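You operate a simulated robot arm through the tools that you are given. There is no shell and no other tool. Be economical: measure what you need, move in short steps, check, and stop when the job is done.

Carry out the task below with a simulated robot arm. There is one attempt and no reset: what you move stays moved.

JOB
Bleed tank 1 down to the green band.
Fine: shut valve C1 first, flip the yellow lid open, hold the orange lever down, shut the lid, open C1 again; leave all else as it is.

The check looks at the end state, three seconds after you hand in, the way a careful person would. Anything else that was tipped, shoved, dropped, spilled or broken makes it a failure. Lids that push on must go on centred and level and be pressed home; caps that screw on are set level and turned clockwise until they are tight.

ROBOT AND FRAMES
A 7-joint arm with a three-finger gripper, on a carriage that runs on a rail from [-1.709, 0.338] to [0.724, -0.143] (x, y) and turns from -2.688 to 3.107 rad about z. Base frame: it is fixed where the carriage stands at the start and does not move with it; the origin is on the floor, on the carriage's upright axis, x ahead of it, y to its left, z up. Readings come in m, rad, newtons and seconds.
With the tool pointing down near the work surface it reaches from about 0.2 to 0.72 m from the robot's upright axis, wherever it stands. Its first joint turns from -2.007 to 2.007 rad. Places, roughly: black control box [1.3, 0.2, 1.1]; black plug of the cold head [2.3, 0.8, 1.5]; blue flow knob [0.5, 0.2, 0.9]; blue valve knob [0.2, 0.5, 1.2]; braided hose end [2.2, 0.5, 1.5]; brass nut [2.2, 0.6, 1.4]; clamp of the cold head [2.3, 0.7, 1.3]; green lever on the post [-0.2, 0.4, 1]; green valve knob [0.8, 0.4, 1.2]; grey knob of the black control box [1.3, 0.1, 1.1]; orange heater switch [1.4, 0.1, 1.2]; orange vent lever [0.9, 0.3, 1.2]; pump switch of the gas panel [0.4, 0.2, 0.9]; purple valve knob [-0.7, 0.6, 1.1]; red brake lever [-0.7, 0.4, 0.8]; tank 1 [0.9, 0.4, 0.6]. Payload 2.69 kg.
The tool frame sits at the grasp point between the pads (the TCP): z along the fingers, y along the line on which they close. The tips reach 0.03 m beyond it. Largest opening 0.128 m; the body of the gripper starts 0.117 m behind the TCP.
Orientation is told as [roll, pitch, yaw] about the base's x, y, z axes, in that order, counted from this pose: with the fingers straight down and closing along the base's y, the tool's x points along the base's -x, its y along +y and its z along -z.

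CONTROLS
- The arm moves only by the tool apply_moves. Its argument "series" is a list of rows, each a list of 7 numbers: the shift along the tool's x, y, z in m, then the turn, a rotation vector about the tool's x, y, z in rad, then the opening, from 0 (shut) to 1 (fully open). In form: [[x, y, z, ax, ay, az, grip], ...]. A call has 1 to 10 rows; each row shifts and turns the commanded pose from where the row before left it, along the tool's axes as they then stand. Each row takes 0.2 s and may step no farther than 0.05 m and 0.15 rad from the row before; otherwise, or with a gripper value out of range, the whole call is refused. Where a pose cannot be reached the arm comes as near as it can. A force on the tool above 90 N (or 10 N above the force at the start of the call, whichever is more), or a blocked arm, ends the call early, and 0.2 s more pass. Each finger halts on what it meets, pressing with about 26 N; the grip force reading is that of the motor and also rises with nothing between the fingers. The clock runs only during rows and for 0.2 s after the last one: add rows that do not move to give the fingers time. It gives the time, the measured TCP pose, the force on the tool (base axes), the opening and the grip force at its end, in the units of the frame above (readings bear some noise), with the torque about the TCP (base axes, N m) and any sound that the robot's microphone picked up.
- Cameras (640 x 400 px; columns grow to the right, rows downward): "scene" is now at [-0.0169, 0.2289, 1.7452]; the picture's right is [0.90, -0.43, 0.00], its down [-0.40, -0.84, -0.36] and it looks along [0.16, 0.33, -0.93] (base axes); focal length 214 px, centre (320, 200). "wrist" rides on the gripper at [0.058, 0.054, -0.131] in the tool frame; the picture's right is [-0.68, 0.74, 0.00], its down [-0.62, -0.57, -0.55] and it looks along [-0.40, -0.37, 0.84] (tool axes); focal length 234 px, centre (320, 200). There is no depth. A picture from a camera that has moved, and an enlarged one, comes with that camera's place and axes in the base frame and with its lens. The place of the scene camera against the robot may be out by one fixed shift of up to 0.025 m in any direction.
- camera(camera): a new picture of that camera. The clock stands still meanwhile.
- move_column(by): slides the trunk up (or, below 0, down) by that many m; the arm and the scene camera ride with it, the base frame stays. It gives what a move gives, with no picture.
- base_move(legs): drives the robot by 1 to 6 legs, each [ahead, left, turn to the left] in m, m and rad, along the robot's own axes; the way and the turn of a leg run together, so that a leg with both is an arc; at most 1.5 m and 3.142 rad a leg. The arm and the cameras ride along, it lands a little off, and it stops where it bumps. It keeps to its track: a leg is cut to what the track allows. It gives what a move gives.
- pan_tilt(pan, tilt): turns the head with the scene camera to pan (to the left, within 2.705 rad either way) and tilt (down, from -0.506 to 1.204), counted from straight ahead of the robot. It gives what a move gives.
- inspect(camera, box): a new picture of the part [left, top, right, bottom] of that camera's present view, enlarged. The clock stands still meanwhile.
- close_job(): hands the job in; it is judged then, once.

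Work in short steps. Places have to be worked out from the pictures, the camera data and where the tool is seen: move nearer, look again, correct. Check each grasp and each placing, and mend what went wrong. You have 120 turns and 78 pictures in all, those below and enlarged ones among them. Open the gripper and draw the arm clear of the work before you hand the job in, unless the task says otherwise; then end with one line.

The tools are called after ">>>" as name(argument=value, ...) on one line, values as JSON. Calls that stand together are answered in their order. apply_moves: Moves the arm, as the interface text tells. Its arguments: {"type":"object","properties":{"series":{"type":"array"}},"required":["series"]} The other tools are called the same way: move_column (by) slides the trunk up or down; base_move (legs) drives the base; pan_tilt (pan, tilt) turns the head that bears the scene camera; camera (camera) takes a picture; inspect (camera, box) takes an enlarged picture of a part of a camera's view; close_job () hands the job in.

At the start:

```text
time_s: 0.0
tcp_pos: [0.3333, 0.2687, 1.4534]
ee_rot: [0.001, 0.0, -0.001]
contact_force: [-0.4, -0.5, -0.7]
wrist_torque: [0.04, 0.0, 0.02]
width: 0.128
grip_force: 0.1
trunk travel left (down, up): [-0.932, 0.058]
robot x, y, heading: [0.0004, 0.0014, -0.002]
head pan, tilt: [1.124, 1.201]
```

scene: 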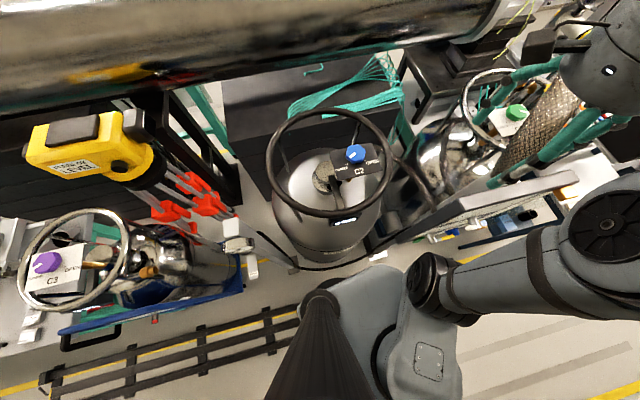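
wrist: 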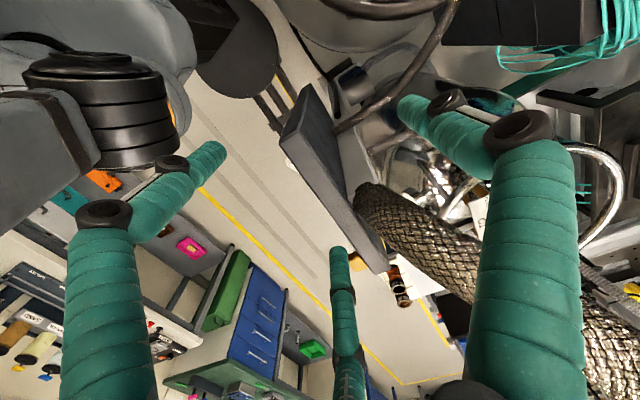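

The green knob near tank 1 is probably C1. I'll turn the head towards tank 1 to read labels and the gauge.

>>> pan_tilt(pan=0.45, tilt=0.6)

>>> camera(camera="scene")

```text
time_s: 1.1
tcp_pos: [0.3322, 0.2687, 1.4518]
ee_rot: [0.001, -0.002, 0.0]
contact_force: [-0.1, -0.2, -1.0]
wrist_torque: [0.02, 0.0, 0.04]
width: 0.1278
grip_force: 0.0
trunk travel left (down, up): [-0.932, 0.058]
robot x, y, heading: [-0.0025, 0.0009, 0.004]
head pan, tilt: [0.45, 0.6]
```

```text
75 pictures are left
camera scene: at [0.0384, 0.2171, 1.7897], right [0.44, -0.9, 0.0], down [-0.51, -0.25, -0.82], along [0.74, 0.36, -0.57], focal length 214 px, centre (320, 200)
```

scene: 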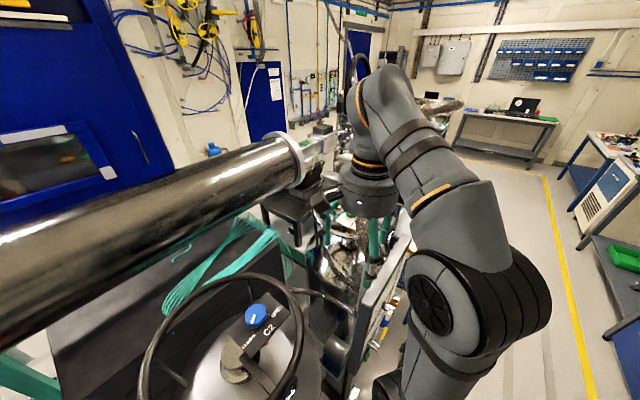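

The arm hides tank 1. I drive along the track toward it in a modest step, then look again.

>>> base_move(legs=[[0.3, -0.059, 0]])

>>> pan_tilt(pan=0.85, tilt=0.9)

>>> camera(camera="scene")

>>> camera(camera="wrist")

```text
time_s: 3.1
tcp_pos: [0.6299, 0.2099, 1.4532]
ee_rot: [0.0, 0.0, 0.003]
contact_force: [0.6, -0.3, -0.4]
wrist_torque: [-0.01, -0.01, 0.01]
width: 0.1277
grip_force: 0.0
trunk travel left (down, up): [-0.932, 0.058]
robot x, y, heading: [0.2977, -0.0573, 0.003]
head pan, tilt: [0.45, 0.6]
```

```text
time_s: 4.0
tcp_pos: [0.6311, 0.2107, 1.4527]
ee_rot: [-0.001, 0.002, 0.003]
contact_force: [-0.2, 0.9, 0.4]
wrist_torque: [0.0, -0.03, -0.03]
width: 0.1282
grip_force: 0.0
trunk travel left (down, up): [-0.932, 0.058]
robot x, y, heading: [0.3015, -0.0588, 0.003]
head pan, tilt: [0.85, 0.901]
```

```text
74 pictures are left
camera scene: at [0.3085, 0.1757, 1.765], right [0.75, -0.66, 0.0], down [-0.52, -0.59, -0.62], along [0.41, 0.47, -0.78], focal length 214 px, centre (320, 200)
```

scene: 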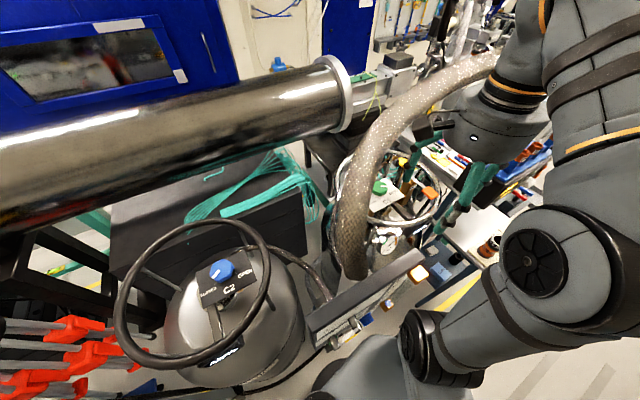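

```text
73 pictures are left
camera wrist: at [0.5727, 0.2642, 1.5844], right [0.67, 0.74, 0.0], down [0.62, -0.56, 0.55], along [0.41, -0.37, -0.84], focal length 234 px, centre (320, 200)
```

wrist: 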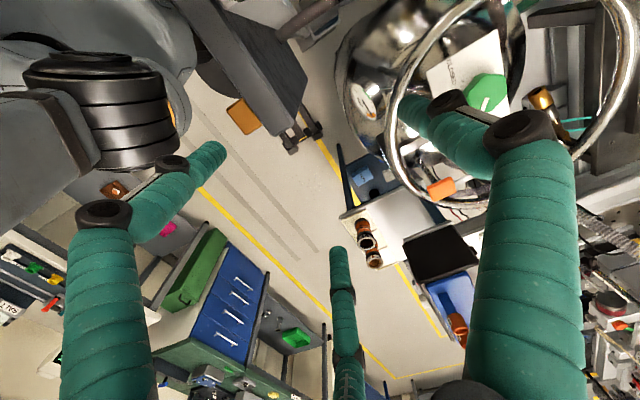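

The green knob, ring handle, orange lever and gauge of tank 1 come into view. I go on along the track for a direct view.

>>> base_move(legs=[[0.22, -0.044, 0]])

>>> pan_tilt(pan=0.85, tilt=0.9)

>>> camera(camera="scene")

>>> camera(camera="wrist")

```text
time_s: 5.7
tcp_pos: [0.852, 0.1662, 1.4523]
ee_rot: [0.0, 0.001, 0.001]
contact_force: [-0.8, -0.3, 0.2]
wrist_torque: [0.02, -0.02, 0.07]
width: 0.1278
grip_force: 0.0
trunk travel left (down, up): [-0.932, 0.058]
robot x, y, heading: [0.5161, -0.1046, 0.002]
head pan, tilt: [0.85, 0.901]
```

```text
time_s: 6.3
tcp_pos: [0.8517, 0.1683, 1.4518]
ee_rot: [0.001, -0.001, 0.003]
contact_force: [0.7, -0.7, 0.1]
wrist_torque: [0.02, 0.02, 0.0]
width: 0.1279
grip_force: 0.1
trunk travel left (down, up): [-0.932, 0.058]
robot x, y, heading: [0.5196, -0.1033, -0.002]
head pan, tilt: [0.85, 0.901]
```

```text
72 pictures are left
camera scene: at [0.5284, 0.1325, 1.765], right [0.75, -0.66, 0.0], down [-0.52, -0.59, -0.62], along [0.41, 0.47, -0.78], focal length 214 px, centre (320, 200)
```

scene: 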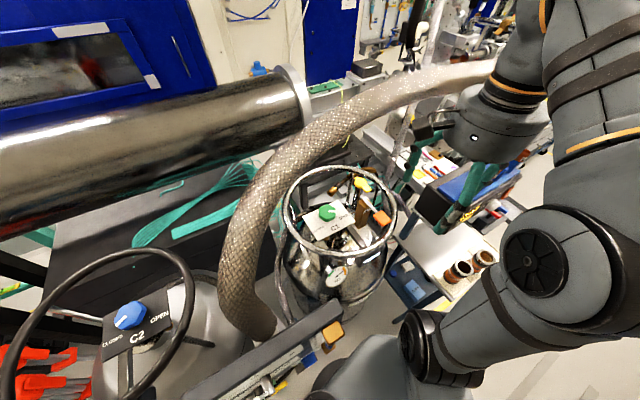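

```text
71 pictures are left
camera wrist: at [0.7925, 0.2205, 1.5843], right [0.67, 0.74, 0.0], down [0.62, -0.56, 0.55], along [0.4, -0.37, -0.84], focal length 234 px, centre (320, 200)
```

wrist: 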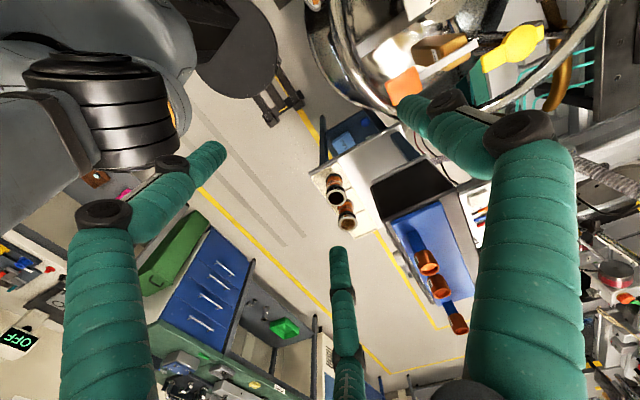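

>>> inspect(camera="scene", box=[265, 160, 425, 300])

```text
2.86 times, centred on (345, 230) of scene
camera zoom: at [0.5284, 0.1325, 1.765], right [0.75, -0.66, 0.0], down [-0.52, -0.59, -0.62], along [0.41, 0.47, -0.78], focal length 613 px, centre (249, 114)
```

zoom: 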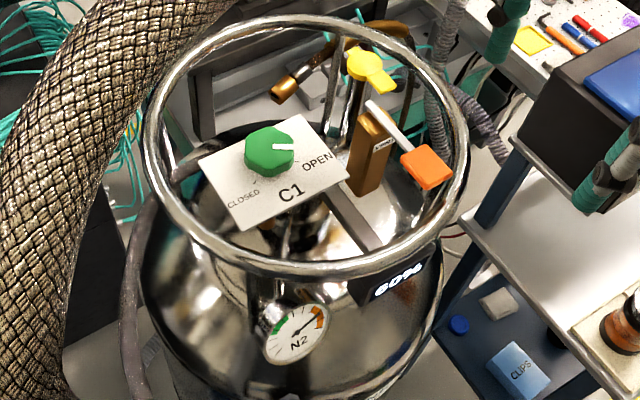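

Hose arches close over C1 (about y≈0.5, z≈1.4), so I want the wrist camera on the robot side. I yaw the tool +1.5 rad in place and look.

>>> apply_moves(series=[[0, 0, 0, 0, 0, -0.15, 1], [0, 0, 0, 0, 0, -0.15, 1], [0, 0, 0, 0, 0, -0.15, 1], [0, 0, 0, 0, 0, -0.15, 1], [0, 0, 0, 0, 0, -0.15, 1], [0, 0, 0, 0, 0, -0.15, 1], [0, 0, 0, 0, 0, -0.15, 1], [0, 0, 0, 0, 0, -0.15, 1], [0, 0, 0, 0, 0, -0.15, 1], [0, 0, 0, 0, 0, -0.15, 1]])

>>> camera(camera="wrist")

>>> camera(camera="scene")

```text
time_s: 8.5
tcp_pos: [0.851, 0.1661, 1.4519]
ee_rot: [0.001, -0.003, 1.507]
contact_force: [1.0, -1.1, 0.4]
wrist_torque: [0.02, 0.03, 0.02]
width: 0.128
grip_force: 0.0
trunk travel left (down, up): [-0.932, 0.058]
robot x, y, heading: [0.5207, -0.1029, -0.005]
head pan, tilt: [0.85, 0.901]
```

```text
69 pictures are left
camera wrist: at [0.7931, 0.112, 1.5841], right [-0.69, 0.72, 0.0], down [0.61, 0.58, 0.55], along [0.4, 0.38, -0.84], focal length 234 px, centre (320, 200)
```

wrist: 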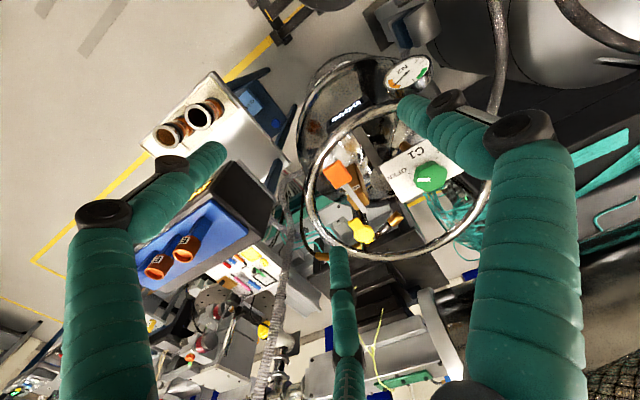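

```text
68 pictures are left
camera scene: at [0.5277, 0.1324, 1.765], right [0.75, -0.66, 0.0], down [-0.52, -0.59, -0.62], along [0.41, 0.47, -0.78], focal length 214 px, centre (320, 200)
```

scene: 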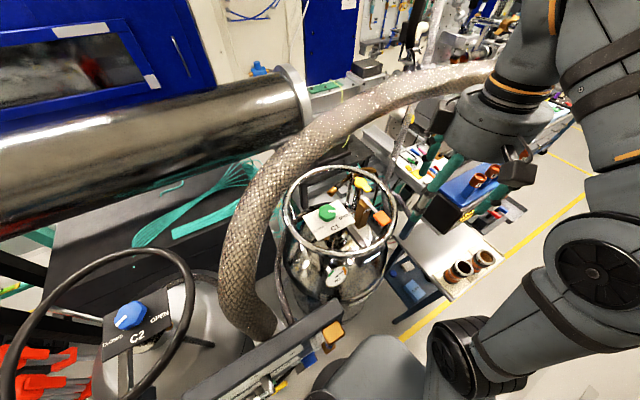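

Triangulating: knob ≈ (0.80, 0.42, 1.17), with the hose passing overhead (z≈1.5), so I'll need a tilted approach. I check the gripper shape and knob shape enlarged.

>>> inspect(camera="wrist", box=[290, 40, 510, 270])

>>> inspect(camera="scene", box=[380, 60, 580, 240])

```text
1.74 times, centred on (400, 155) of wrist
camera zoom: at [0.7931, 0.112, 1.5841], right [-0.69, 0.72, 0.0], down [0.61, 0.58, 0.55], along [0.4, 0.38, -0.84], focal length 407 px, centre (181, 278)
```

zoom: 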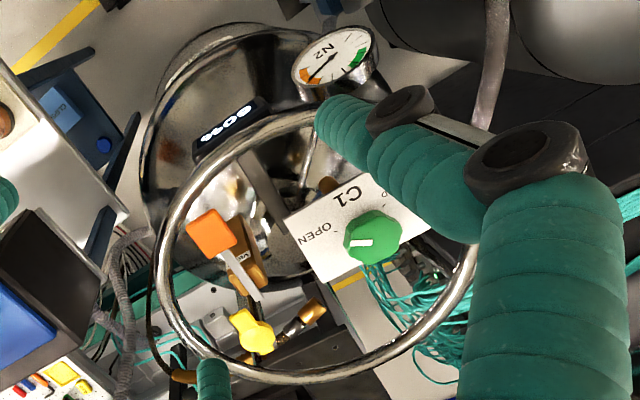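

```text
2.22 times, centred on (480, 150) of scene
camera zoom: at [0.5277, 0.1324, 1.765], right [0.75, -0.66, 0.0], down [-0.52, -0.59, -0.62], along [0.41, 0.47, -0.78], focal length 477 px, centre (-36, 311)
```

zoom: 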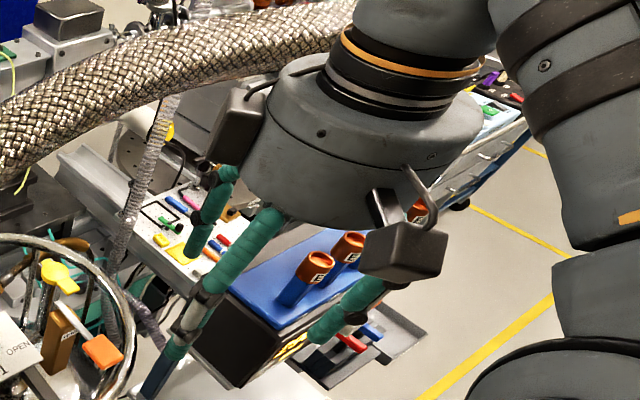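

The gripper is really three-fingered (single finger on +y, a pair on −y). I partially close to see how they travel.

>>> apply_moves(series=[[0, 0, 0, 0, 0, 0, 0.2], [0, 0, 0, 0, 0, 0, 0.2], [0, 0, 0, 0, 0, 0, 0.2], [0, 0, 0, 0, 0, 0, 0.2], [0, 0, 0, 0, 0, 0, 0.2], [0, 0, 0, 0, 0, 0, 0.2]])

>>> camera(camera="wrist")

```text
time_s: 9.9
tcp_pos: [0.8513, 0.1667, 1.4525]
ee_rot: [0.001, -0.001, 1.501]
contact_force: [-0.1, -0.3, 0.0]
wrist_torque: [-0.02, -0.04, 0.02]
width: 0.0264
grip_force: 0.1
trunk travel left (down, up): [-0.932, 0.058]
robot x, y, heading: [0.5177, -0.1026, 0.004]
head pan, tilt: [0.85, 0.901]
```

```text
65 pictures are left
camera wrist: at [0.7929, 0.1122, 1.5841], right [-0.69, 0.73, 0.0], down [0.61, 0.57, 0.55], along [0.4, 0.38, -0.84], focal length 234 px, centre (320, 200)
```

wrist: 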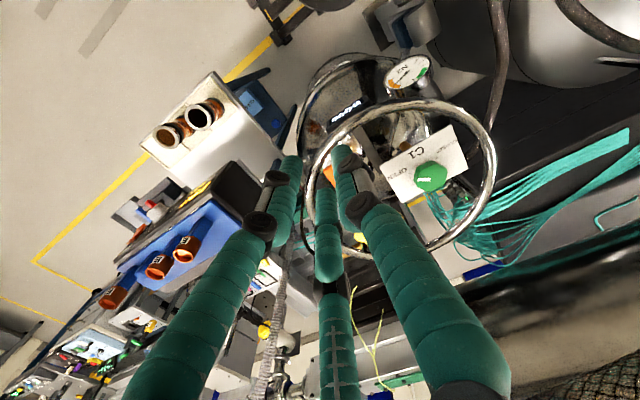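

The jaws close radially about the TCP, good for a knob. I drive a bit further so that the knob lies almost straight to the robot's left, letting the hand lean back from the hose; then tilt the hand ~30° and open.

>>> base_move(legs=[[0.14, -0.028, 0]])

>>> apply_moves(series=[[0, 0.02, 0, 0, -0.13, 0, 0.75], [0, 0.03, 0, 0, -0.13, 0, 0.75], [0, 0.03, 0, 0, -0.13, 0, 0.75], [0, 0.03, 0, 0, -0.13, 0, 0.75], [0, 0.03, 0, 0, 0, 0, 0.75], [0, 0.03, 0, 0, 0, 0, 0.75]])

>>> camera(camera="wrist")

>>> camera(camera="scene")

```text
time_s: 11.2
tcp_pos: [0.9887, 0.1407, 1.4537]
ee_rot: [0.002, -0.002, 1.505]
contact_force: [0.0, -0.2, 0.0]
wrist_torque: [0.03, 0.0, 0.01]
width: 0.0256
grip_force: 0.1
trunk travel left (down, up): [-0.932, 0.058]
robot x, y, heading: [0.659, -0.1289, 0.004]
head pan, tilt: [0.85, 0.901]
```

```text
time_s: 12.6
tcp_pos: [0.8204, 0.1508, 1.4542]
ee_rot: [0.002, -0.521, 1.504]
contact_force: [0.1, 0.0, -0.2]
wrist_torque: [0.07, 0.03, -0.01]
width: 0.0961
grip_force: 0.0
trunk travel left (down, up): [-0.932, 0.058]
robot x, y, heading: [0.6575, -0.1293, -0.001]
head pan, tilt: [0.85, 0.901]
```

```text
64 pictures are left
camera wrist: at [0.7588, 0.0395, 1.5386], right [-0.69, 0.63, 0.34], down [0.58, 0.22, 0.78], along [0.42, 0.74, -0.52], focal length 234 px, centre (320, 200)
```

wrist: 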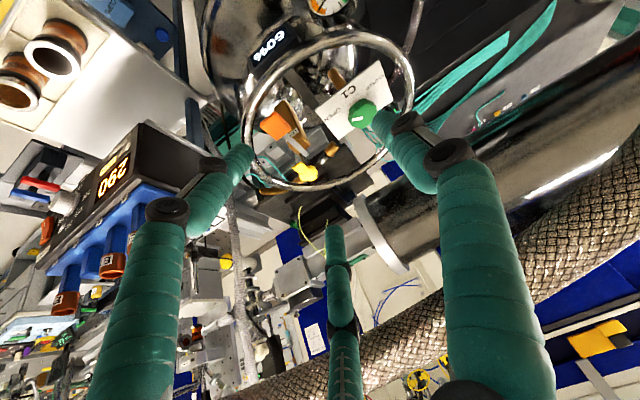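

```text
63 pictures are left
camera scene: at [0.6667, 0.104, 1.7651], right [0.75, -0.66, 0.0], down [-0.52, -0.59, -0.62], along [0.41, 0.47, -0.78], focal length 214 px, centre (320, 200)
```

scene: 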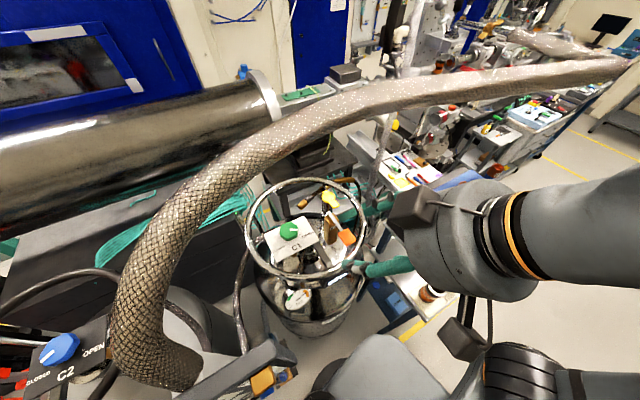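

The tilted plate may face the robot. I enlarge both views to measure its tilt.

>>> inspect(camera="wrist", box=[230, 0, 430, 200])

>>> inspect(camera="scene", box=[235, 170, 385, 320])

```text
2.00 times, centred on (330, 100) of wrist
camera zoom: at [0.7588, 0.0395, 1.5386], right [-0.69, 0.63, 0.34], down [0.58, 0.22, 0.78], along [0.42, 0.74, -0.52], focal length 468 px, centre (300, 400)
```

zoom: 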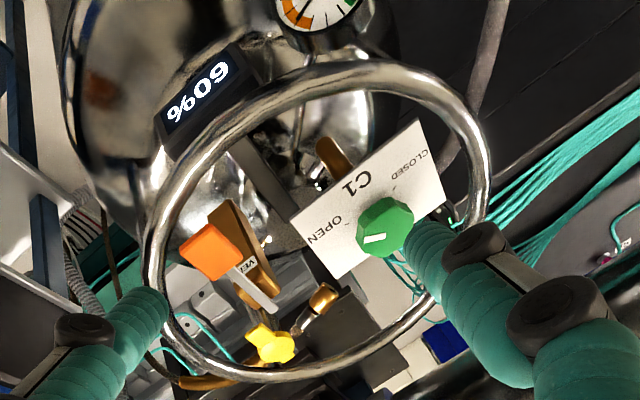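

```text
2.67 times, centred on (310, 245) of scene
camera zoom: at [0.6667, 0.104, 1.7651], right [0.75, -0.66, 0.0], down [-0.52, -0.59, -0.62], along [0.41, 0.47, -0.78], focal length 572 px, centre (347, 80)
```

zoom: 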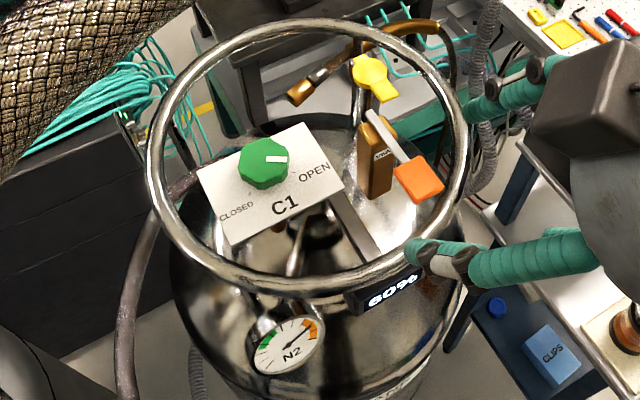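

Plate is about level at z≈1.155, knob at (0.795, 0.403) with top ≈1.195; hose centre is near y≈0.36, z≈1.55. CLOSED lies clockwise from OPEN. I pre-rotate the leaning hand slightly CCW and move to a standoff about 12 cm from the knob.

>>> apply_moves(series=[[0, 0, 0, -0.0746, 0, -0.13, 0.75], [0, 0, 0, -0.0746, 0, -0.13, 0.75], [0, 0, 0, -0.0746, 0, -0.13, 0.75], [-0.0123, -0.0118, 0.0348, 0, 0, 0, 0.75], [-0.0123, -0.0118, 0.0348, 0, 0, 0, 0.75], [-0.0123, -0.0118, 0.0348, 0, 0, 0, 0.75], [-0.0123, -0.0118, 0.0348, 0, 0, 0, 0.75], [-0.0123, -0.0118, 0.0348, 0, 0, 0, 0.75], [-0.0123, -0.0118, 0.0348, 0, 0, 0, 0.75]])

>>> camera(camera="wrist")

>>> camera(camera="scene")

```text
time_s: 14.6
tcp_pos: [0.8224, 0.3372, 1.3069]
ee_rot: [0.001, -0.521, 1.953]
contact_force: [-0.8, 0.2, 0.6]
wrist_torque: [-0.06, 0.04, 0.06]
width: 0.0958
grip_force: 0.1
trunk travel left (down, up): [-0.932, 0.058]
robot x, y, heading: [0.6561, -0.1305, 0.004]
head pan, tilt: [0.85, 0.901]
```

```text
60 pictures are left
camera wrist: at [0.8146, 0.2088, 1.3928], right [-0.9, 0.27, 0.34], down [0.43, 0.45, 0.78], along [0.06, 0.85, -0.52], focal length 234 px, centre (320, 200)
```

wrist: 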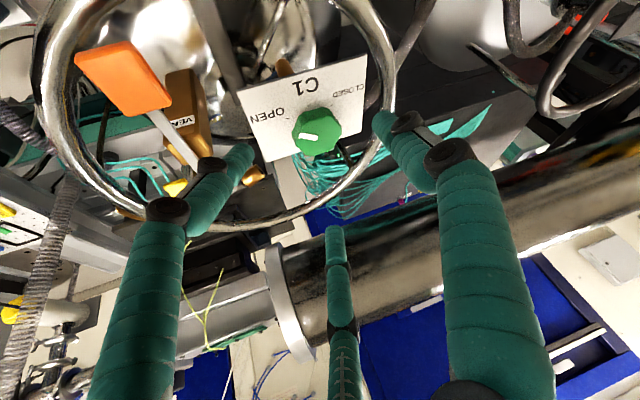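

```text
59 pictures are left
camera scene: at [0.666, 0.1081, 1.7646], right [0.75, -0.66, 0.0], down [-0.51, -0.59, -0.62], along [0.41, 0.47, -0.78], focal length 214 px, centre (320, 200)
```

scene: 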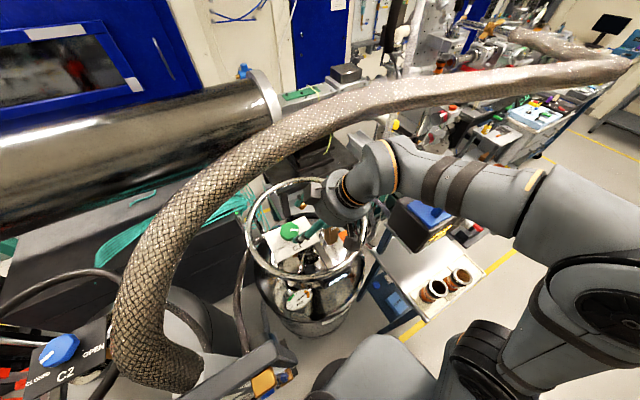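

Prediction of the knob pixel matches within a few pixels. I advance 7.5 cm along the tool axis and check clearances.

>>> apply_moves(series=[[0.0005, 0.0003, 0.025, 0, 0, 0, 0.75], [0.0005, 0.0003, 0.025, 0, 0, 0, 0.75], [0.0004, 0.0002, 0.025, 0, 0, 0, 0.75]])

>>> camera(camera="wrist")

>>> camera(camera="scene")

```text
time_s: 15.4
tcp_pos: [0.8079, 0.3663, 1.242]
ee_rot: [0.0, -0.52, 1.955]
contact_force: [1.3, -0.6, 0.2]
wrist_torque: [0.0, 0.0, 0.01]
width: 0.0961
grip_force: 0.0
trunk travel left (down, up): [-0.932, 0.058]
robot x, y, heading: [0.6609, -0.1298, 0.004]
head pan, tilt: [0.85, 0.901]
```

```text
58 pictures are left
camera wrist: at [0.8012, 0.2394, 1.3276], right [-0.9, 0.27, 0.34], down [0.43, 0.45, 0.78], along [0.06, 0.85, -0.52], focal length 234 px, centre (320, 200)
```

wrist: 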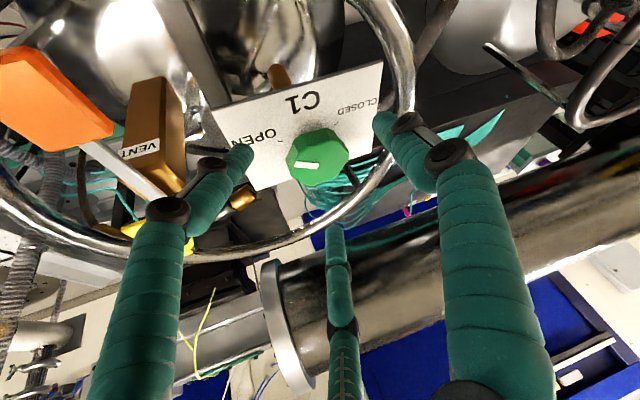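

```text
57 pictures are left
camera scene: at [0.6659, 0.1062, 1.7649], right [0.75, -0.66, 0.0], down [-0.52, -0.59, -0.62], along [0.41, 0.47, -0.78], focal length 214 px, centre (320, 200)
```

scene: 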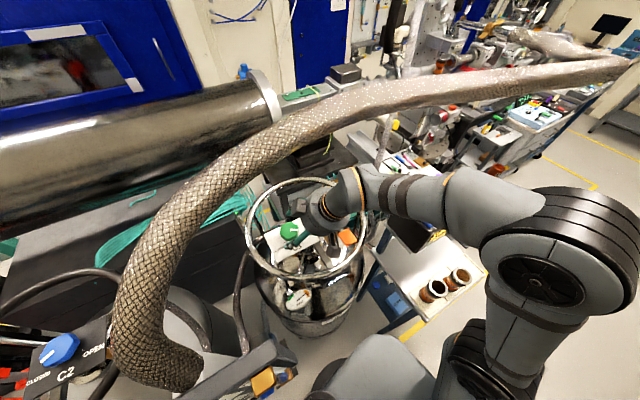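

Need to see whether the rear finger clears the ring handle.

>>> inspect(camera="wrist", box=[230, 60, 430, 260])

>>> inspect(camera="scene", box=[235, 150, 385, 300])

```text
2.00 times, centred on (330, 160) of wrist
camera zoom: at [0.8012, 0.2394, 1.3276], right [-0.9, 0.27, 0.34], down [0.43, 0.45, 0.78], along [0.06, 0.85, -0.52], focal length 468 px, centre (300, 280)
```

zoom: 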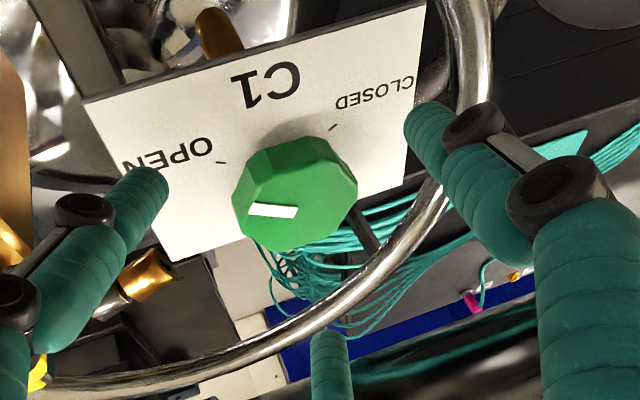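

```text
2.67 times, centred on (310, 225) of scene
camera zoom: at [0.6659, 0.1062, 1.7649], right [0.75, -0.66, 0.0], down [-0.52, -0.59, -0.62], along [0.41, 0.47, -0.78], focal length 572 px, centre (347, 133)
```

zoom: 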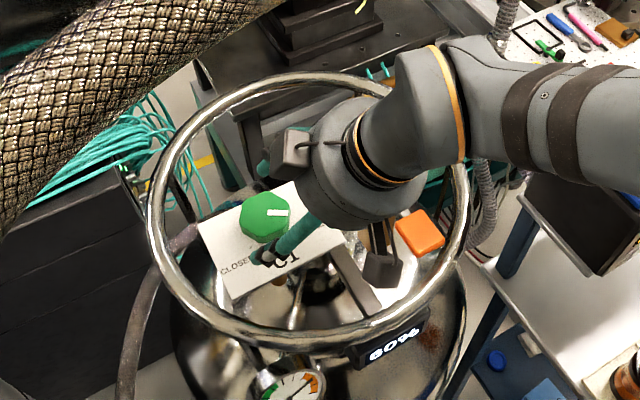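

Ring turns out to lie at z≈1.14, below the fingertips, so it's clear. I advance the last 4 cm to straddle the knob, then close.

>>> apply_moves(series=[[0, 0, 0.014, 0, 0, 0, 0.75], [0, 0, 0.014, 0, 0, 0, 0.75], [0, 0, 0.011, 0, 0, 0, 0.75], [0, 0, 0, 0, 0, 0, 0.75]])

>>> inspect(camera="wrist", box=[190, 60, 450, 300])

```text
time_s: 16.4
tcp_pos: [0.8004, 0.3843, 1.2081]
ee_rot: [-0.002, -0.523, 1.953]
contact_force: [1.4, -0.3, 0.4]
wrist_torque: [-0.01, -0.01, -0.02]
width: 0.0959
grip_force: 0.1
trunk travel left (down, up): [-0.932, 0.058]
robot x, y, heading: [0.6567, -0.1314, 0.005]
head pan, tilt: [0.85, 0.901]
```

```text
1.67 times, centred on (320, 180) of wrist
camera zoom: at [0.7936, 0.2577, 1.2939], right [-0.9, 0.27, 0.34], down [0.43, 0.45, 0.78], along [0.06, 0.85, -0.52], focal length 390 px, centre (320, 233)
```

zoom: 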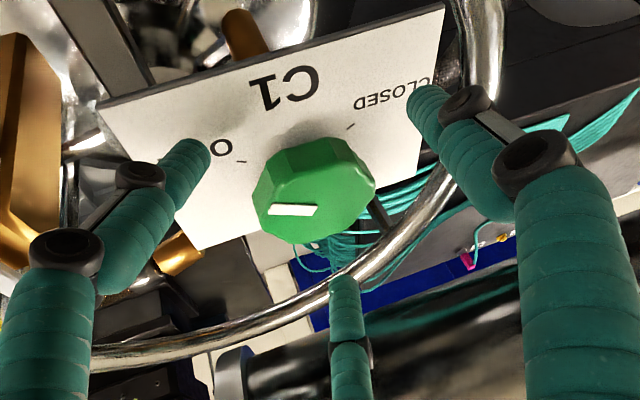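

The three tips surround the knob evenly. I close on it.

>>> apply_moves(series=[[0, 0, 0, 0, 0, 0, 0.3], [0, 0, 0, 0, 0, 0, 0.3], [0, 0, 0, 0, 0, 0, 0.3], [0, 0, 0, 0, 0, 0, 0.3], [0, 0, 0, 0, 0, 0, 0.3], [0, 0, 0, 0, 0, 0, 0.3]])

>>> inspect(camera="wrist", box=[190, 60, 450, 300])

```text
time_s: 17.8
tcp_pos: [0.8014, 0.3851, 1.2078]
ee_rot: [-0.001, -0.523, 1.955]
contact_force: [0.9, -1.2, -0.1]
wrist_torque: [-0.03, 0.01, -0.04]
width: 0.0393
grip_force: 0.4
trunk travel left (down, up): [-0.932, 0.058]
robot x, y, heading: [0.6566, -0.1301, 0.006]
head pan, tilt: [0.85, 0.901]
```

```text
1.67 times, centred on (320, 180) of wrist
camera zoom: at [0.794, 0.2573, 1.294], right [-0.9, 0.27, 0.34], down [0.43, 0.45, 0.78], along [0.06, 0.85, -0.52], focal length 390 px, centre (320, 233)
```

zoom: 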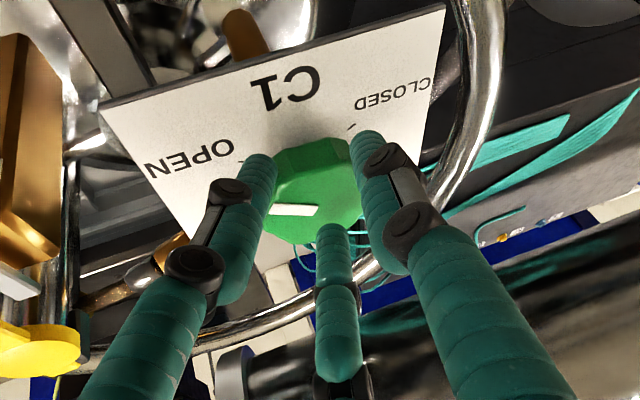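

Width 0.039 is just the commanded value; knob not yet firmly held. I close fully to grip.

>>> apply_moves(series=[[0, 0, 0, 0, 0, 0, 0], [0, 0, 0, 0, 0, 0, 0], [0, 0, 0, 0, 0, 0, 0]])

>>> inspect(camera="wrist", box=[190, 60, 450, 300])

```text
time_s: 18.6
tcp_pos: [0.8008, 0.3844, 1.2143]
ee_rot: [-0.008, -0.538, 1.958]
contact_force: [0.1, 4.7, 6.5]
wrist_torque: [-0.74, -0.14, 0.11]
width: 0.0025
grip_force: 17.2
trunk travel left (down, up): [-0.932, 0.058]
robot x, y, heading: [0.659, -0.1328, 0.003]
head pan, tilt: [0.85, 0.901]
```

```text
1.67 times, centred on (320, 180) of wrist
camera zoom: at [0.7951, 0.2551, 1.2977], right [-0.9, 0.26, 0.34], down [0.43, 0.44, 0.79], along [0.06, 0.86, -0.51], focal length 390 px, centre (320, 233)
```

zoom: 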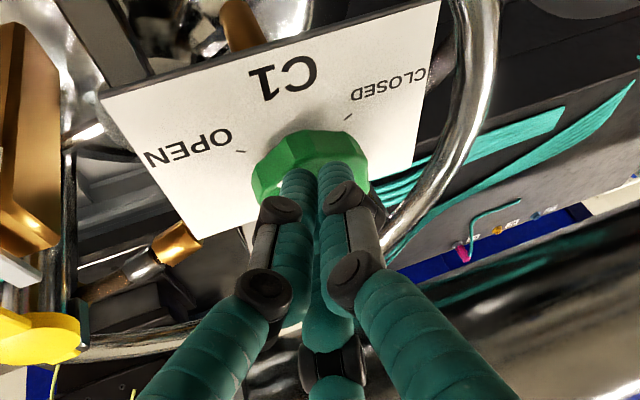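

The fingers slid up off the knob: they rest on its top (top z≈1.187). I lift along the tool axis, reopen, and view the scene for hose clearance to lean less and go deeper.

>>> apply_moves(series=[[0, 0, -0.02, 0, 0, 0, 0], [0, 0, -0.03, 0, 0, 0, 0.75], [0, 0, 0, 0, 0, 0, 0.75], [0, 0, 0, 0, 0, 0, 0.75], [0, 0, 0, 0, 0, 0, 0.75], [0, 0, 0, 0, 0, 0, 0.75], [0, 0, 0, 0, 0, 0, 0.75]])

>>> pan_tilt(pan=0.6, tilt=0.85)

>>> camera(camera="scene")

```text
time_s: 20.2
tcp_pos: [0.8098, 0.3635, 1.2509]
ee_rot: [0.0, -0.522, 1.954]
contact_force: [-0.5, 0.7, 0.7]
wrist_torque: [0.0, 0.0, -0.03]
width: 0.0961
grip_force: 0.1
trunk travel left (down, up): [-0.932, 0.058]
robot x, y, heading: [0.6577, -0.1287, 0.005]
head pan, tilt: [0.85, 0.901]
```

```text
time_s: 21.0
tcp_pos: [0.8085, 0.3624, 1.2511]
ee_rot: [0.0, -0.52, 1.953]
contact_force: [0.7, 0.8, -0.9]
wrist_torque: [-0.03, 0.0, -0.03]
width: 0.0959
grip_force: 0.0
trunk travel left (down, up): [-0.932, 0.058]
robot x, y, heading: [0.6595, -0.13, 0.007]
head pan, tilt: [0.6, 0.85]
```

```text
51 pictures are left
camera scene: at [0.6805, 0.0927, 1.7689], right [0.57, -0.82, 0.0], down [-0.62, -0.43, -0.66], along [0.54, 0.38, -0.75], focal length 214 px, centre (320, 200)
```

scene: 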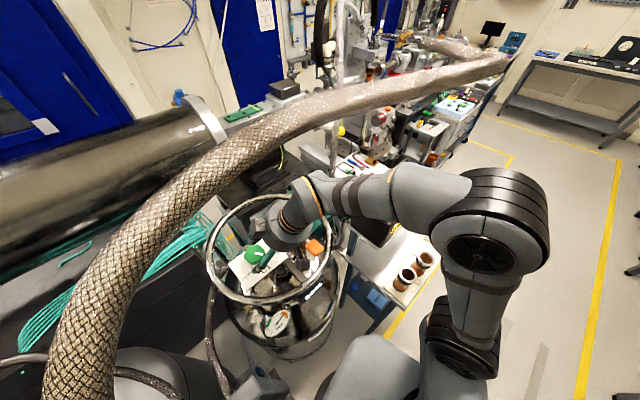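

Reach analysis: wrist bend must stay leaned ~30°. I roll the hand −30° about its axis so two jaws sit low and one high (smaller height spread), then descend part-way and look.

>>> apply_moves(series=[[0, 0, 0, 0, 0, -0.13, 0.75], [0, 0, 0, 0, 0, -0.13, 0.75], [0, 0, 0, 0, 0, -0.13, 0.75], [0, 0, 0, 0, 0, -0.13, 0.75], [0.0025, -0.0006, 0.025, 0, 0, 0, 0.75], [0.0026, -0.0007, 0.02, 0, 0, 0, 0.75], [0, 0, 0, 0, 0, 0, 0.75]])

>>> inspect(camera="wrist", box=[190, 60, 450, 300])

```text
time_s: 22.6
tcp_pos: [0.8061, 0.3814, 1.2126]
ee_rot: [-0.278, -0.447, 2.538]
contact_force: [-0.1, -0.8, -0.3]
wrist_torque: [0.03, -0.03, -0.03]
width: 0.0961
grip_force: 0.2
trunk travel left (down, up): [-0.932, 0.058]
robot x, y, heading: [0.6541, -0.1301, 0.003]
head pan, tilt: [0.6, 0.85]
```

```text
1.67 times, centred on (320, 180) of wrist
camera zoom: at [0.84, 0.2518, 1.2883], right [-0.98, -0.19, 0.11], down [0.01, 0.47, 0.88], along [-0.22, 0.86, -0.46], focal length 390 px, centre (320, 233)
```

zoom: 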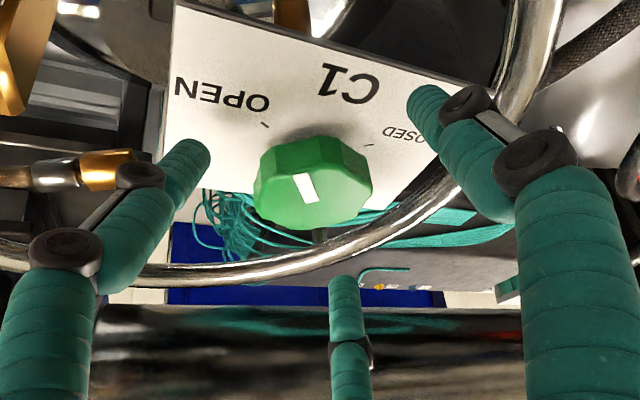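

Knob is well centred between the jaws. Advance the last 2.3 cm, watching force.

>>> apply_moves(series=[[0, 0, 0.01, 0, 0, 0, 0.75], [0, 0, 0.008, 0, 0, 0, 0.75], [0, 0, 0.004, 0, 0, 0, 0.75], [0, 0, 0, 0, 0, 0, 0.75]])

>>> inspect(camera="wrist", box=[190, 60, 450, 300])

```text
time_s: 23.6
tcp_pos: [0.8039, 0.3914, 1.1919]
ee_rot: [-0.279, -0.446, 2.538]
contact_force: [0.3, 0.6, 0.2]
wrist_torque: [0.02, -0.02, 0.0]
width: 0.0962
grip_force: 0.1
trunk travel left (down, up): [-0.932, 0.058]
robot x, y, heading: [0.6581, -0.1265, 0.003]
head pan, tilt: [0.6, 0.85]
```

```text
1.67 times, centred on (320, 180) of wrist
camera zoom: at [0.8361, 0.2622, 1.268], right [-0.98, -0.19, 0.11], down [0.01, 0.47, 0.88], along [-0.22, 0.86, -0.46], focal length 390 px, centre (320, 233)
```

zoom: 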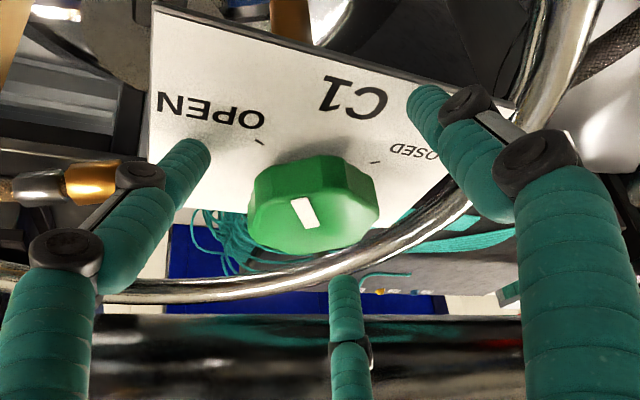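

Depth seems good with no contact. Close gripper on the knob.

>>> apply_moves(series=[[0, 0, 0, 0, 0, 0, 0.35], [0, 0, 0, 0, 0, 0, 0.3], [0, 0, 0, 0, 0, 0, 0.2], [0, 0, 0, 0, 0, 0, 0.1]])

>>> inspect(camera="wrist", box=[190, 60, 450, 300])

```text
time_s: 24.6
tcp_pos: [0.8074, 0.3907, 1.1944]
ee_rot: [-0.285, -0.452, 2.538]
contact_force: [9.6, 0.1, 7.3]
wrist_torque: [-0.87, -0.96, -0.47]
width: 0.0505
grip_force: 15.1
trunk travel left (down, up): [-0.932, 0.058]
robot x, y, heading: [0.657, -0.1323, 0.006]
head pan, tilt: [0.6, 0.85]
```

```text
1.67 times, centred on (320, 180) of wrist
camera zoom: at [0.8392, 0.261, 1.2698], right [-0.98, -0.18, 0.11], down [0.01, 0.46, 0.89], along [-0.21, 0.87, -0.45], focal length 390 px, centre (320, 233)
```

zoom: 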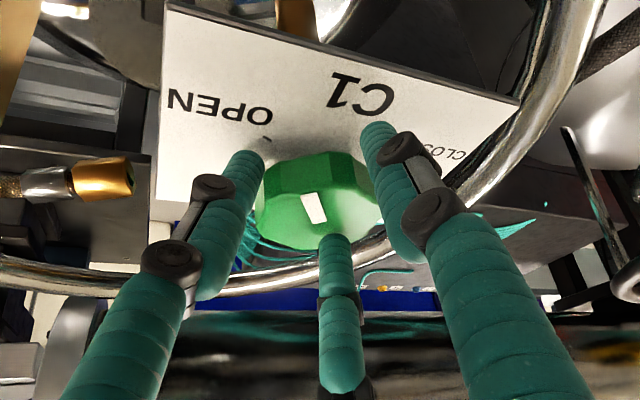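

Knob is gripped (width 0.0505, 15 N), slightly offset in +x. I recentre by 4 mm and turn clockwise 0.5 rad about the vertical knob axis.

>>> apply_moves(series=[[0.003, -0.0026, -0.0007, 0, 0, 0, 0], [-0.0007, 0.0013, 0, 0.043, 0.025, 0.0868, 0], [-0.0007, 0.0013, 0, 0.043, 0.025, 0.0868, 0], [-0.0007, 0.0013, 0, 0.043, 0.025, 0.0868, 0], [-0.0007, 0.0013, 0, 0.043, 0.025, 0.0868, 0], [-0.0007, 0.0013, 0, 0.043, 0.025, 0.0868, 0]])

>>> inspect(camera="wrist", box=[190, 60, 450, 300])

```text
time_s: 26.0
tcp_pos: [0.7963, 0.3864, 1.1966]
ee_rot: [-0.285, -0.458, 2.046]
contact_force: [-0.1, -9.3, 40.5]
wrist_torque: [0.79, -0.43, -0.01]
width: 0.0394
grip_force: 45.0
trunk travel left (down, up): [-0.932, 0.058]
robot x, y, heading: [0.6568, -0.1285, -0.001]
head pan, tilt: [0.6, 0.85]
```

```text
1.67 times, centred on (320, 180) of wrist
camera zoom: at [0.7633, 0.2561, 1.2717], right [-0.95, 0.3, 0.11], down [0.23, 0.4, 0.89], along [0.22, 0.87, -0.45], focal length 390 px, centre (320, 233)
```

zoom: 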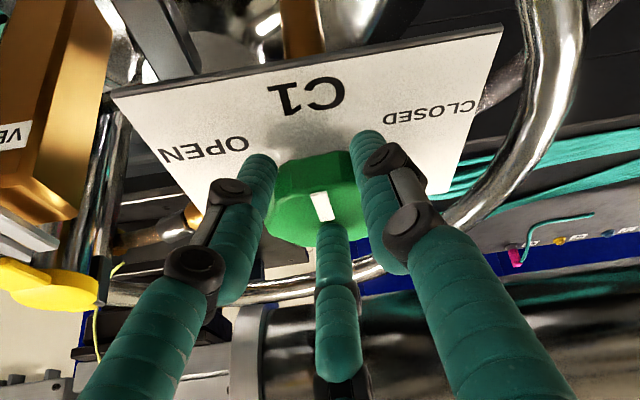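

Knob turned with the hand. The squeeze wedges upward (40 N), so I hold a gentler grip target and go on 0.45 rad.

>>> apply_moves(series=[[-0.0007, 0.0013, 0, 0.043, 0.025, 0.0868, 0.27], [-0.0007, 0.0013, 0, 0.043, 0.025, 0.0868, 0.27], [-0.0007, 0.0013, 0, 0.043, 0.025, 0.0868, 0.27], [-0.0007, 0.0013, 0, 0.043, 0.025, 0.0868, 0.27]])

>>> inspect(camera="wrist", box=[190, 60, 450, 300])

>>> camera(camera="scene")

```text
time_s: 27.0
tcp_pos: [0.7832, 0.3902, 1.1966]
ee_rot: [-0.277, -0.457, 1.648]
contact_force: [-21.3, -4.9, 37.0]
wrist_torque: [0.61, -0.11, 0.53]
width: 0.0389
grip_force: 44.9
trunk travel left (down, up): [-0.932, 0.058]
robot x, y, heading: [0.6572, -0.1282, 0.007]
head pan, tilt: [0.6, 0.85]
```

```text
1.67 times, centred on (320, 180) of wrist
camera zoom: at [0.7044, 0.2818, 1.2722], right [-0.76, 0.64, 0.12], down [0.37, 0.28, 0.88], along [0.53, 0.72, -0.45], focal length 390 px, centre (320, 233)
```

zoom: 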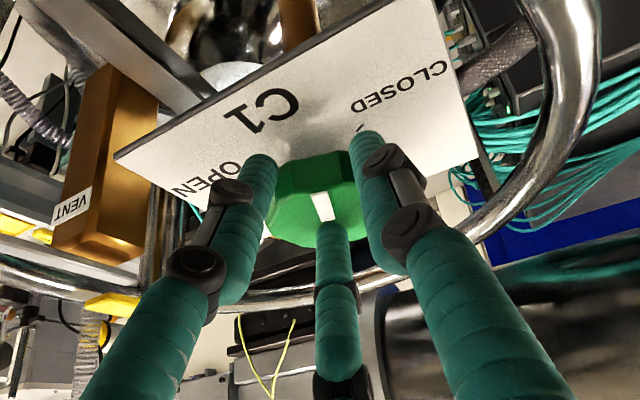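

```text
45 pictures are left
camera scene: at [0.6728, 0.086, 1.7698], right [0.57, -0.82, 0.0], down [-0.61, -0.42, -0.66], along [0.55, 0.38, -0.75], focal length 214 px, centre (320, 200)
```

scene: 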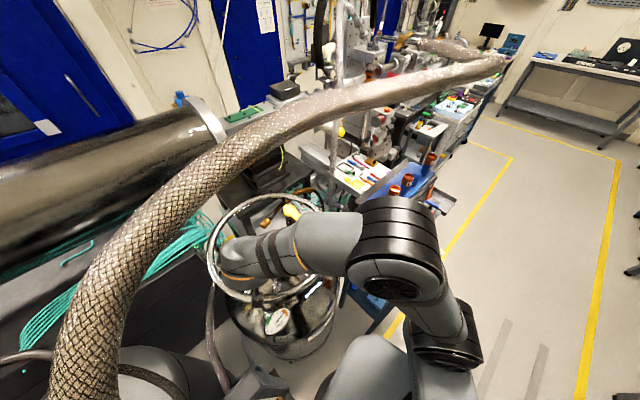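

Turning works. I open to regrasp: open first and read the free pose.

>>> apply_moves(series=[[0, 0, 0, 0, 0, 0, 0.75], [0, 0, 0, 0, 0, 0, 0.75], [0, 0, 0, 0, 0, 0, 0.75], [0, 0, 0, 0, 0, 0, 0.75]])

>>> inspect(camera="wrist", box=[190, 60, 450, 300])

```text
time_s: 28.0
tcp_pos: [0.7943, 0.3899, 1.1911]
ee_rot: [-0.278, -0.444, 1.639]
contact_force: [0.3, -0.4, 0.1]
wrist_torque: [-0.02, 0.0, 0.0]
width: 0.0963
grip_force: 0.1
trunk travel left (down, up): [-0.932, 0.058]
robot x, y, heading: [0.6572, -0.132, 0.001]
head pan, tilt: [0.6, 0.85]
```

```text
1.67 times, centred on (320, 180) of wrist
camera zoom: at [0.7131, 0.285, 1.2677], right [-0.75, 0.65, 0.11], down [0.38, 0.29, 0.88], along [0.54, 0.7, -0.46], focal length 390 px, centre (320, 233)
```

zoom: 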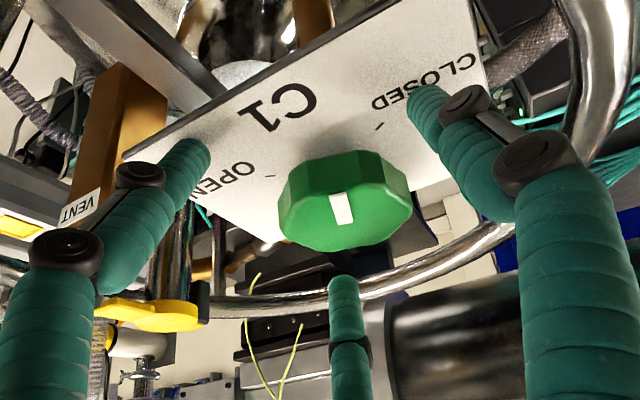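

Pointer has turned about 50° (needs ~120° to the CLOSED tick). I recentre on the knob, swing the open hand back CCW 0.84 rad about it, and check.

>>> apply_moves(series=[[-0.0044, 0.0077, 0, 0, 0, 0, 0.75], [0.0014, -0.0025, 0, -0.0516, -0.03, -0.1042, 0.75], [0.0014, -0.0025, 0, -0.0516, -0.03, -0.1042, 0.75], [0.0014, -0.0025, 0, -0.0516, -0.03, -0.1042, 0.75], [0.0014, -0.0025, 0, -0.0516, -0.03, -0.1042, 0.75], [0.0014, -0.0025, 0, -0.0516, -0.03, -0.1042, 0.75], [0.0014, -0.0025, 0, -0.0516, -0.03, -0.1042, 0.75], [0.0014, -0.0025, 0, -0.0516, -0.03, -0.1042, 0.75]])

>>> inspect(camera="wrist", box=[190, 60, 450, 300])

```text
time_s: 29.8
tcp_pos: [0.8063, 0.3918, 1.1928]
ee_rot: [-0.28, -0.448, 2.477]
contact_force: [-0.3, 0.8, -0.2]
wrist_torque: [0.01, 0.0, 0.05]
width: 0.0961
grip_force: 0.0
trunk travel left (down, up): [-0.932, 0.058]
robot x, y, heading: [0.6585, -0.1311, 0.006]
head pan, tilt: [0.6, 0.85]
```

```text
1.67 times, centred on (320, 180) of wrist
camera zoom: at [0.8312, 0.2616, 1.268], right [-0.99, -0.13, 0.11], down [0.04, 0.47, 0.88], along [-0.17, 0.87, -0.46], focal length 390 px, centre (320, 233)
```

zoom: 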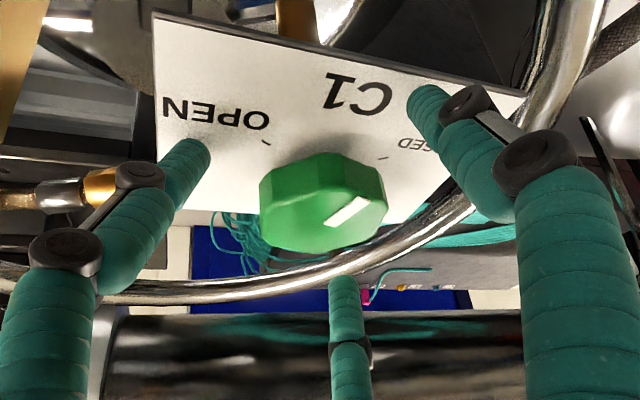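

Pointer is now roughly 45° past the middle toward CLOSED. Regrip and turn clockwise a further 0.5 rad.

>>> apply_moves(series=[[0, 0, 0.002, 0, 0, 0, 0.35], [0, 0, 0, 0, 0, 0, 0.3], [0, 0, 0, 0, 0, 0, 0.25], [0, 0, 0, 0, 0, 0, 0.25], [-0.0012, 0.0021, 0, 0.043, 0.025, 0.0868, 0.25], [-0.0012, 0.0021, 0, 0.043, 0.025, 0.0868, 0.25], [-0.0012, 0.0021, 0, 0.043, 0.025, 0.0868, 0.25], [-0.0012, 0.0021, 0, 0.043, 0.025, 0.0868, 0.25]])

>>> inspect(camera="wrist", box=[190, 60, 450, 300])

```text
time_s: 31.6
tcp_pos: [0.7972, 0.3903, 1.1941]
ee_rot: [-0.282, -0.454, 2.079]
contact_force: [12.8, 2.1, 33.7]
wrist_torque: [1.17, -0.33, -0.3]
width: 0.0482
grip_force: 11.8
trunk travel left (down, up): [-0.932, 0.058]
robot x, y, heading: [0.6596, -0.1299, 0.003]
head pan, tilt: [0.6, 0.85]
```

```text
1.67 times, centred on (320, 180) of wrist
camera zoom: at [0.7696, 0.2594, 1.2698], right [-0.96, 0.26, 0.11], down [0.22, 0.41, 0.89], along [0.19, 0.87, -0.45], focal length 390 px, centre (320, 233)
```

zoom: 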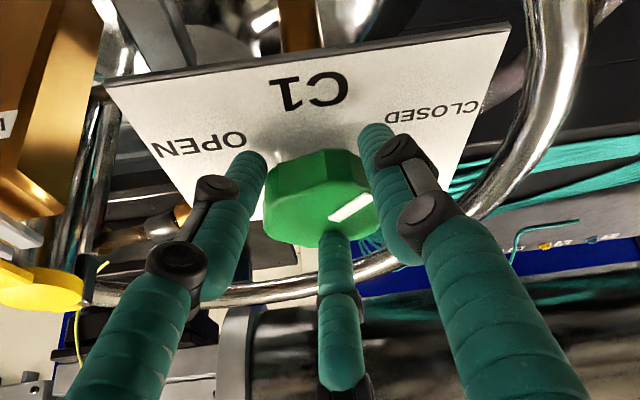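

Knob follows. Continue clockwise 0.4 rad.

>>> apply_moves(series=[[-0.0012, 0.0021, 0, 0.043, 0.025, 0.0868, 0.22], [-0.0012, 0.0021, 0, 0.043, 0.025, 0.0868, 0.22], [-0.0012, 0.0021, 0, 0.043, 0.025, 0.0868, 0.22], [-0.0012, 0.0021, 0, 0.043, 0.025, 0.0868, 0.22]])

>>> inspect(camera="wrist", box=[190, 60, 450, 300])

```text
time_s: 32.6
tcp_pos: [0.7837, 0.3918, 1.1948]
ee_rot: [-0.276, -0.456, 1.679]
contact_force: [3.0, 0.2, 39.2]
wrist_torque: [1.09, -0.72, 0.35]
width: 0.0469
grip_force: 14.2
trunk travel left (down, up): [-0.932, 0.058]
robot x, y, heading: [0.657, -0.1303, -0.002]
head pan, tilt: [0.6, 0.85]
```

```text
1.67 times, centred on (320, 180) of wrist
camera zoom: at [0.7075, 0.2819, 1.2704], right [-0.78, 0.61, 0.12], down [0.36, 0.29, 0.88], along [0.51, 0.73, -0.45], focal length 390 px, centre (320, 233)
```

zoom: 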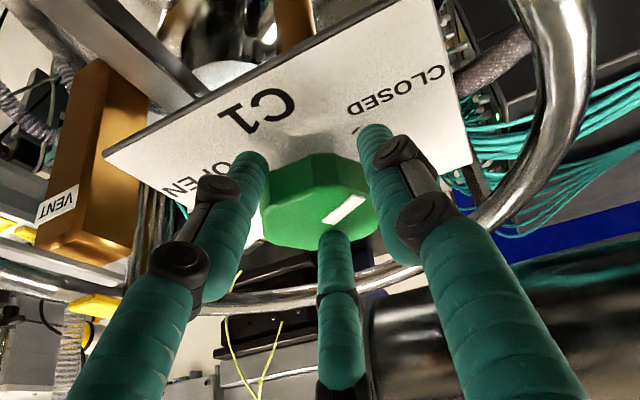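

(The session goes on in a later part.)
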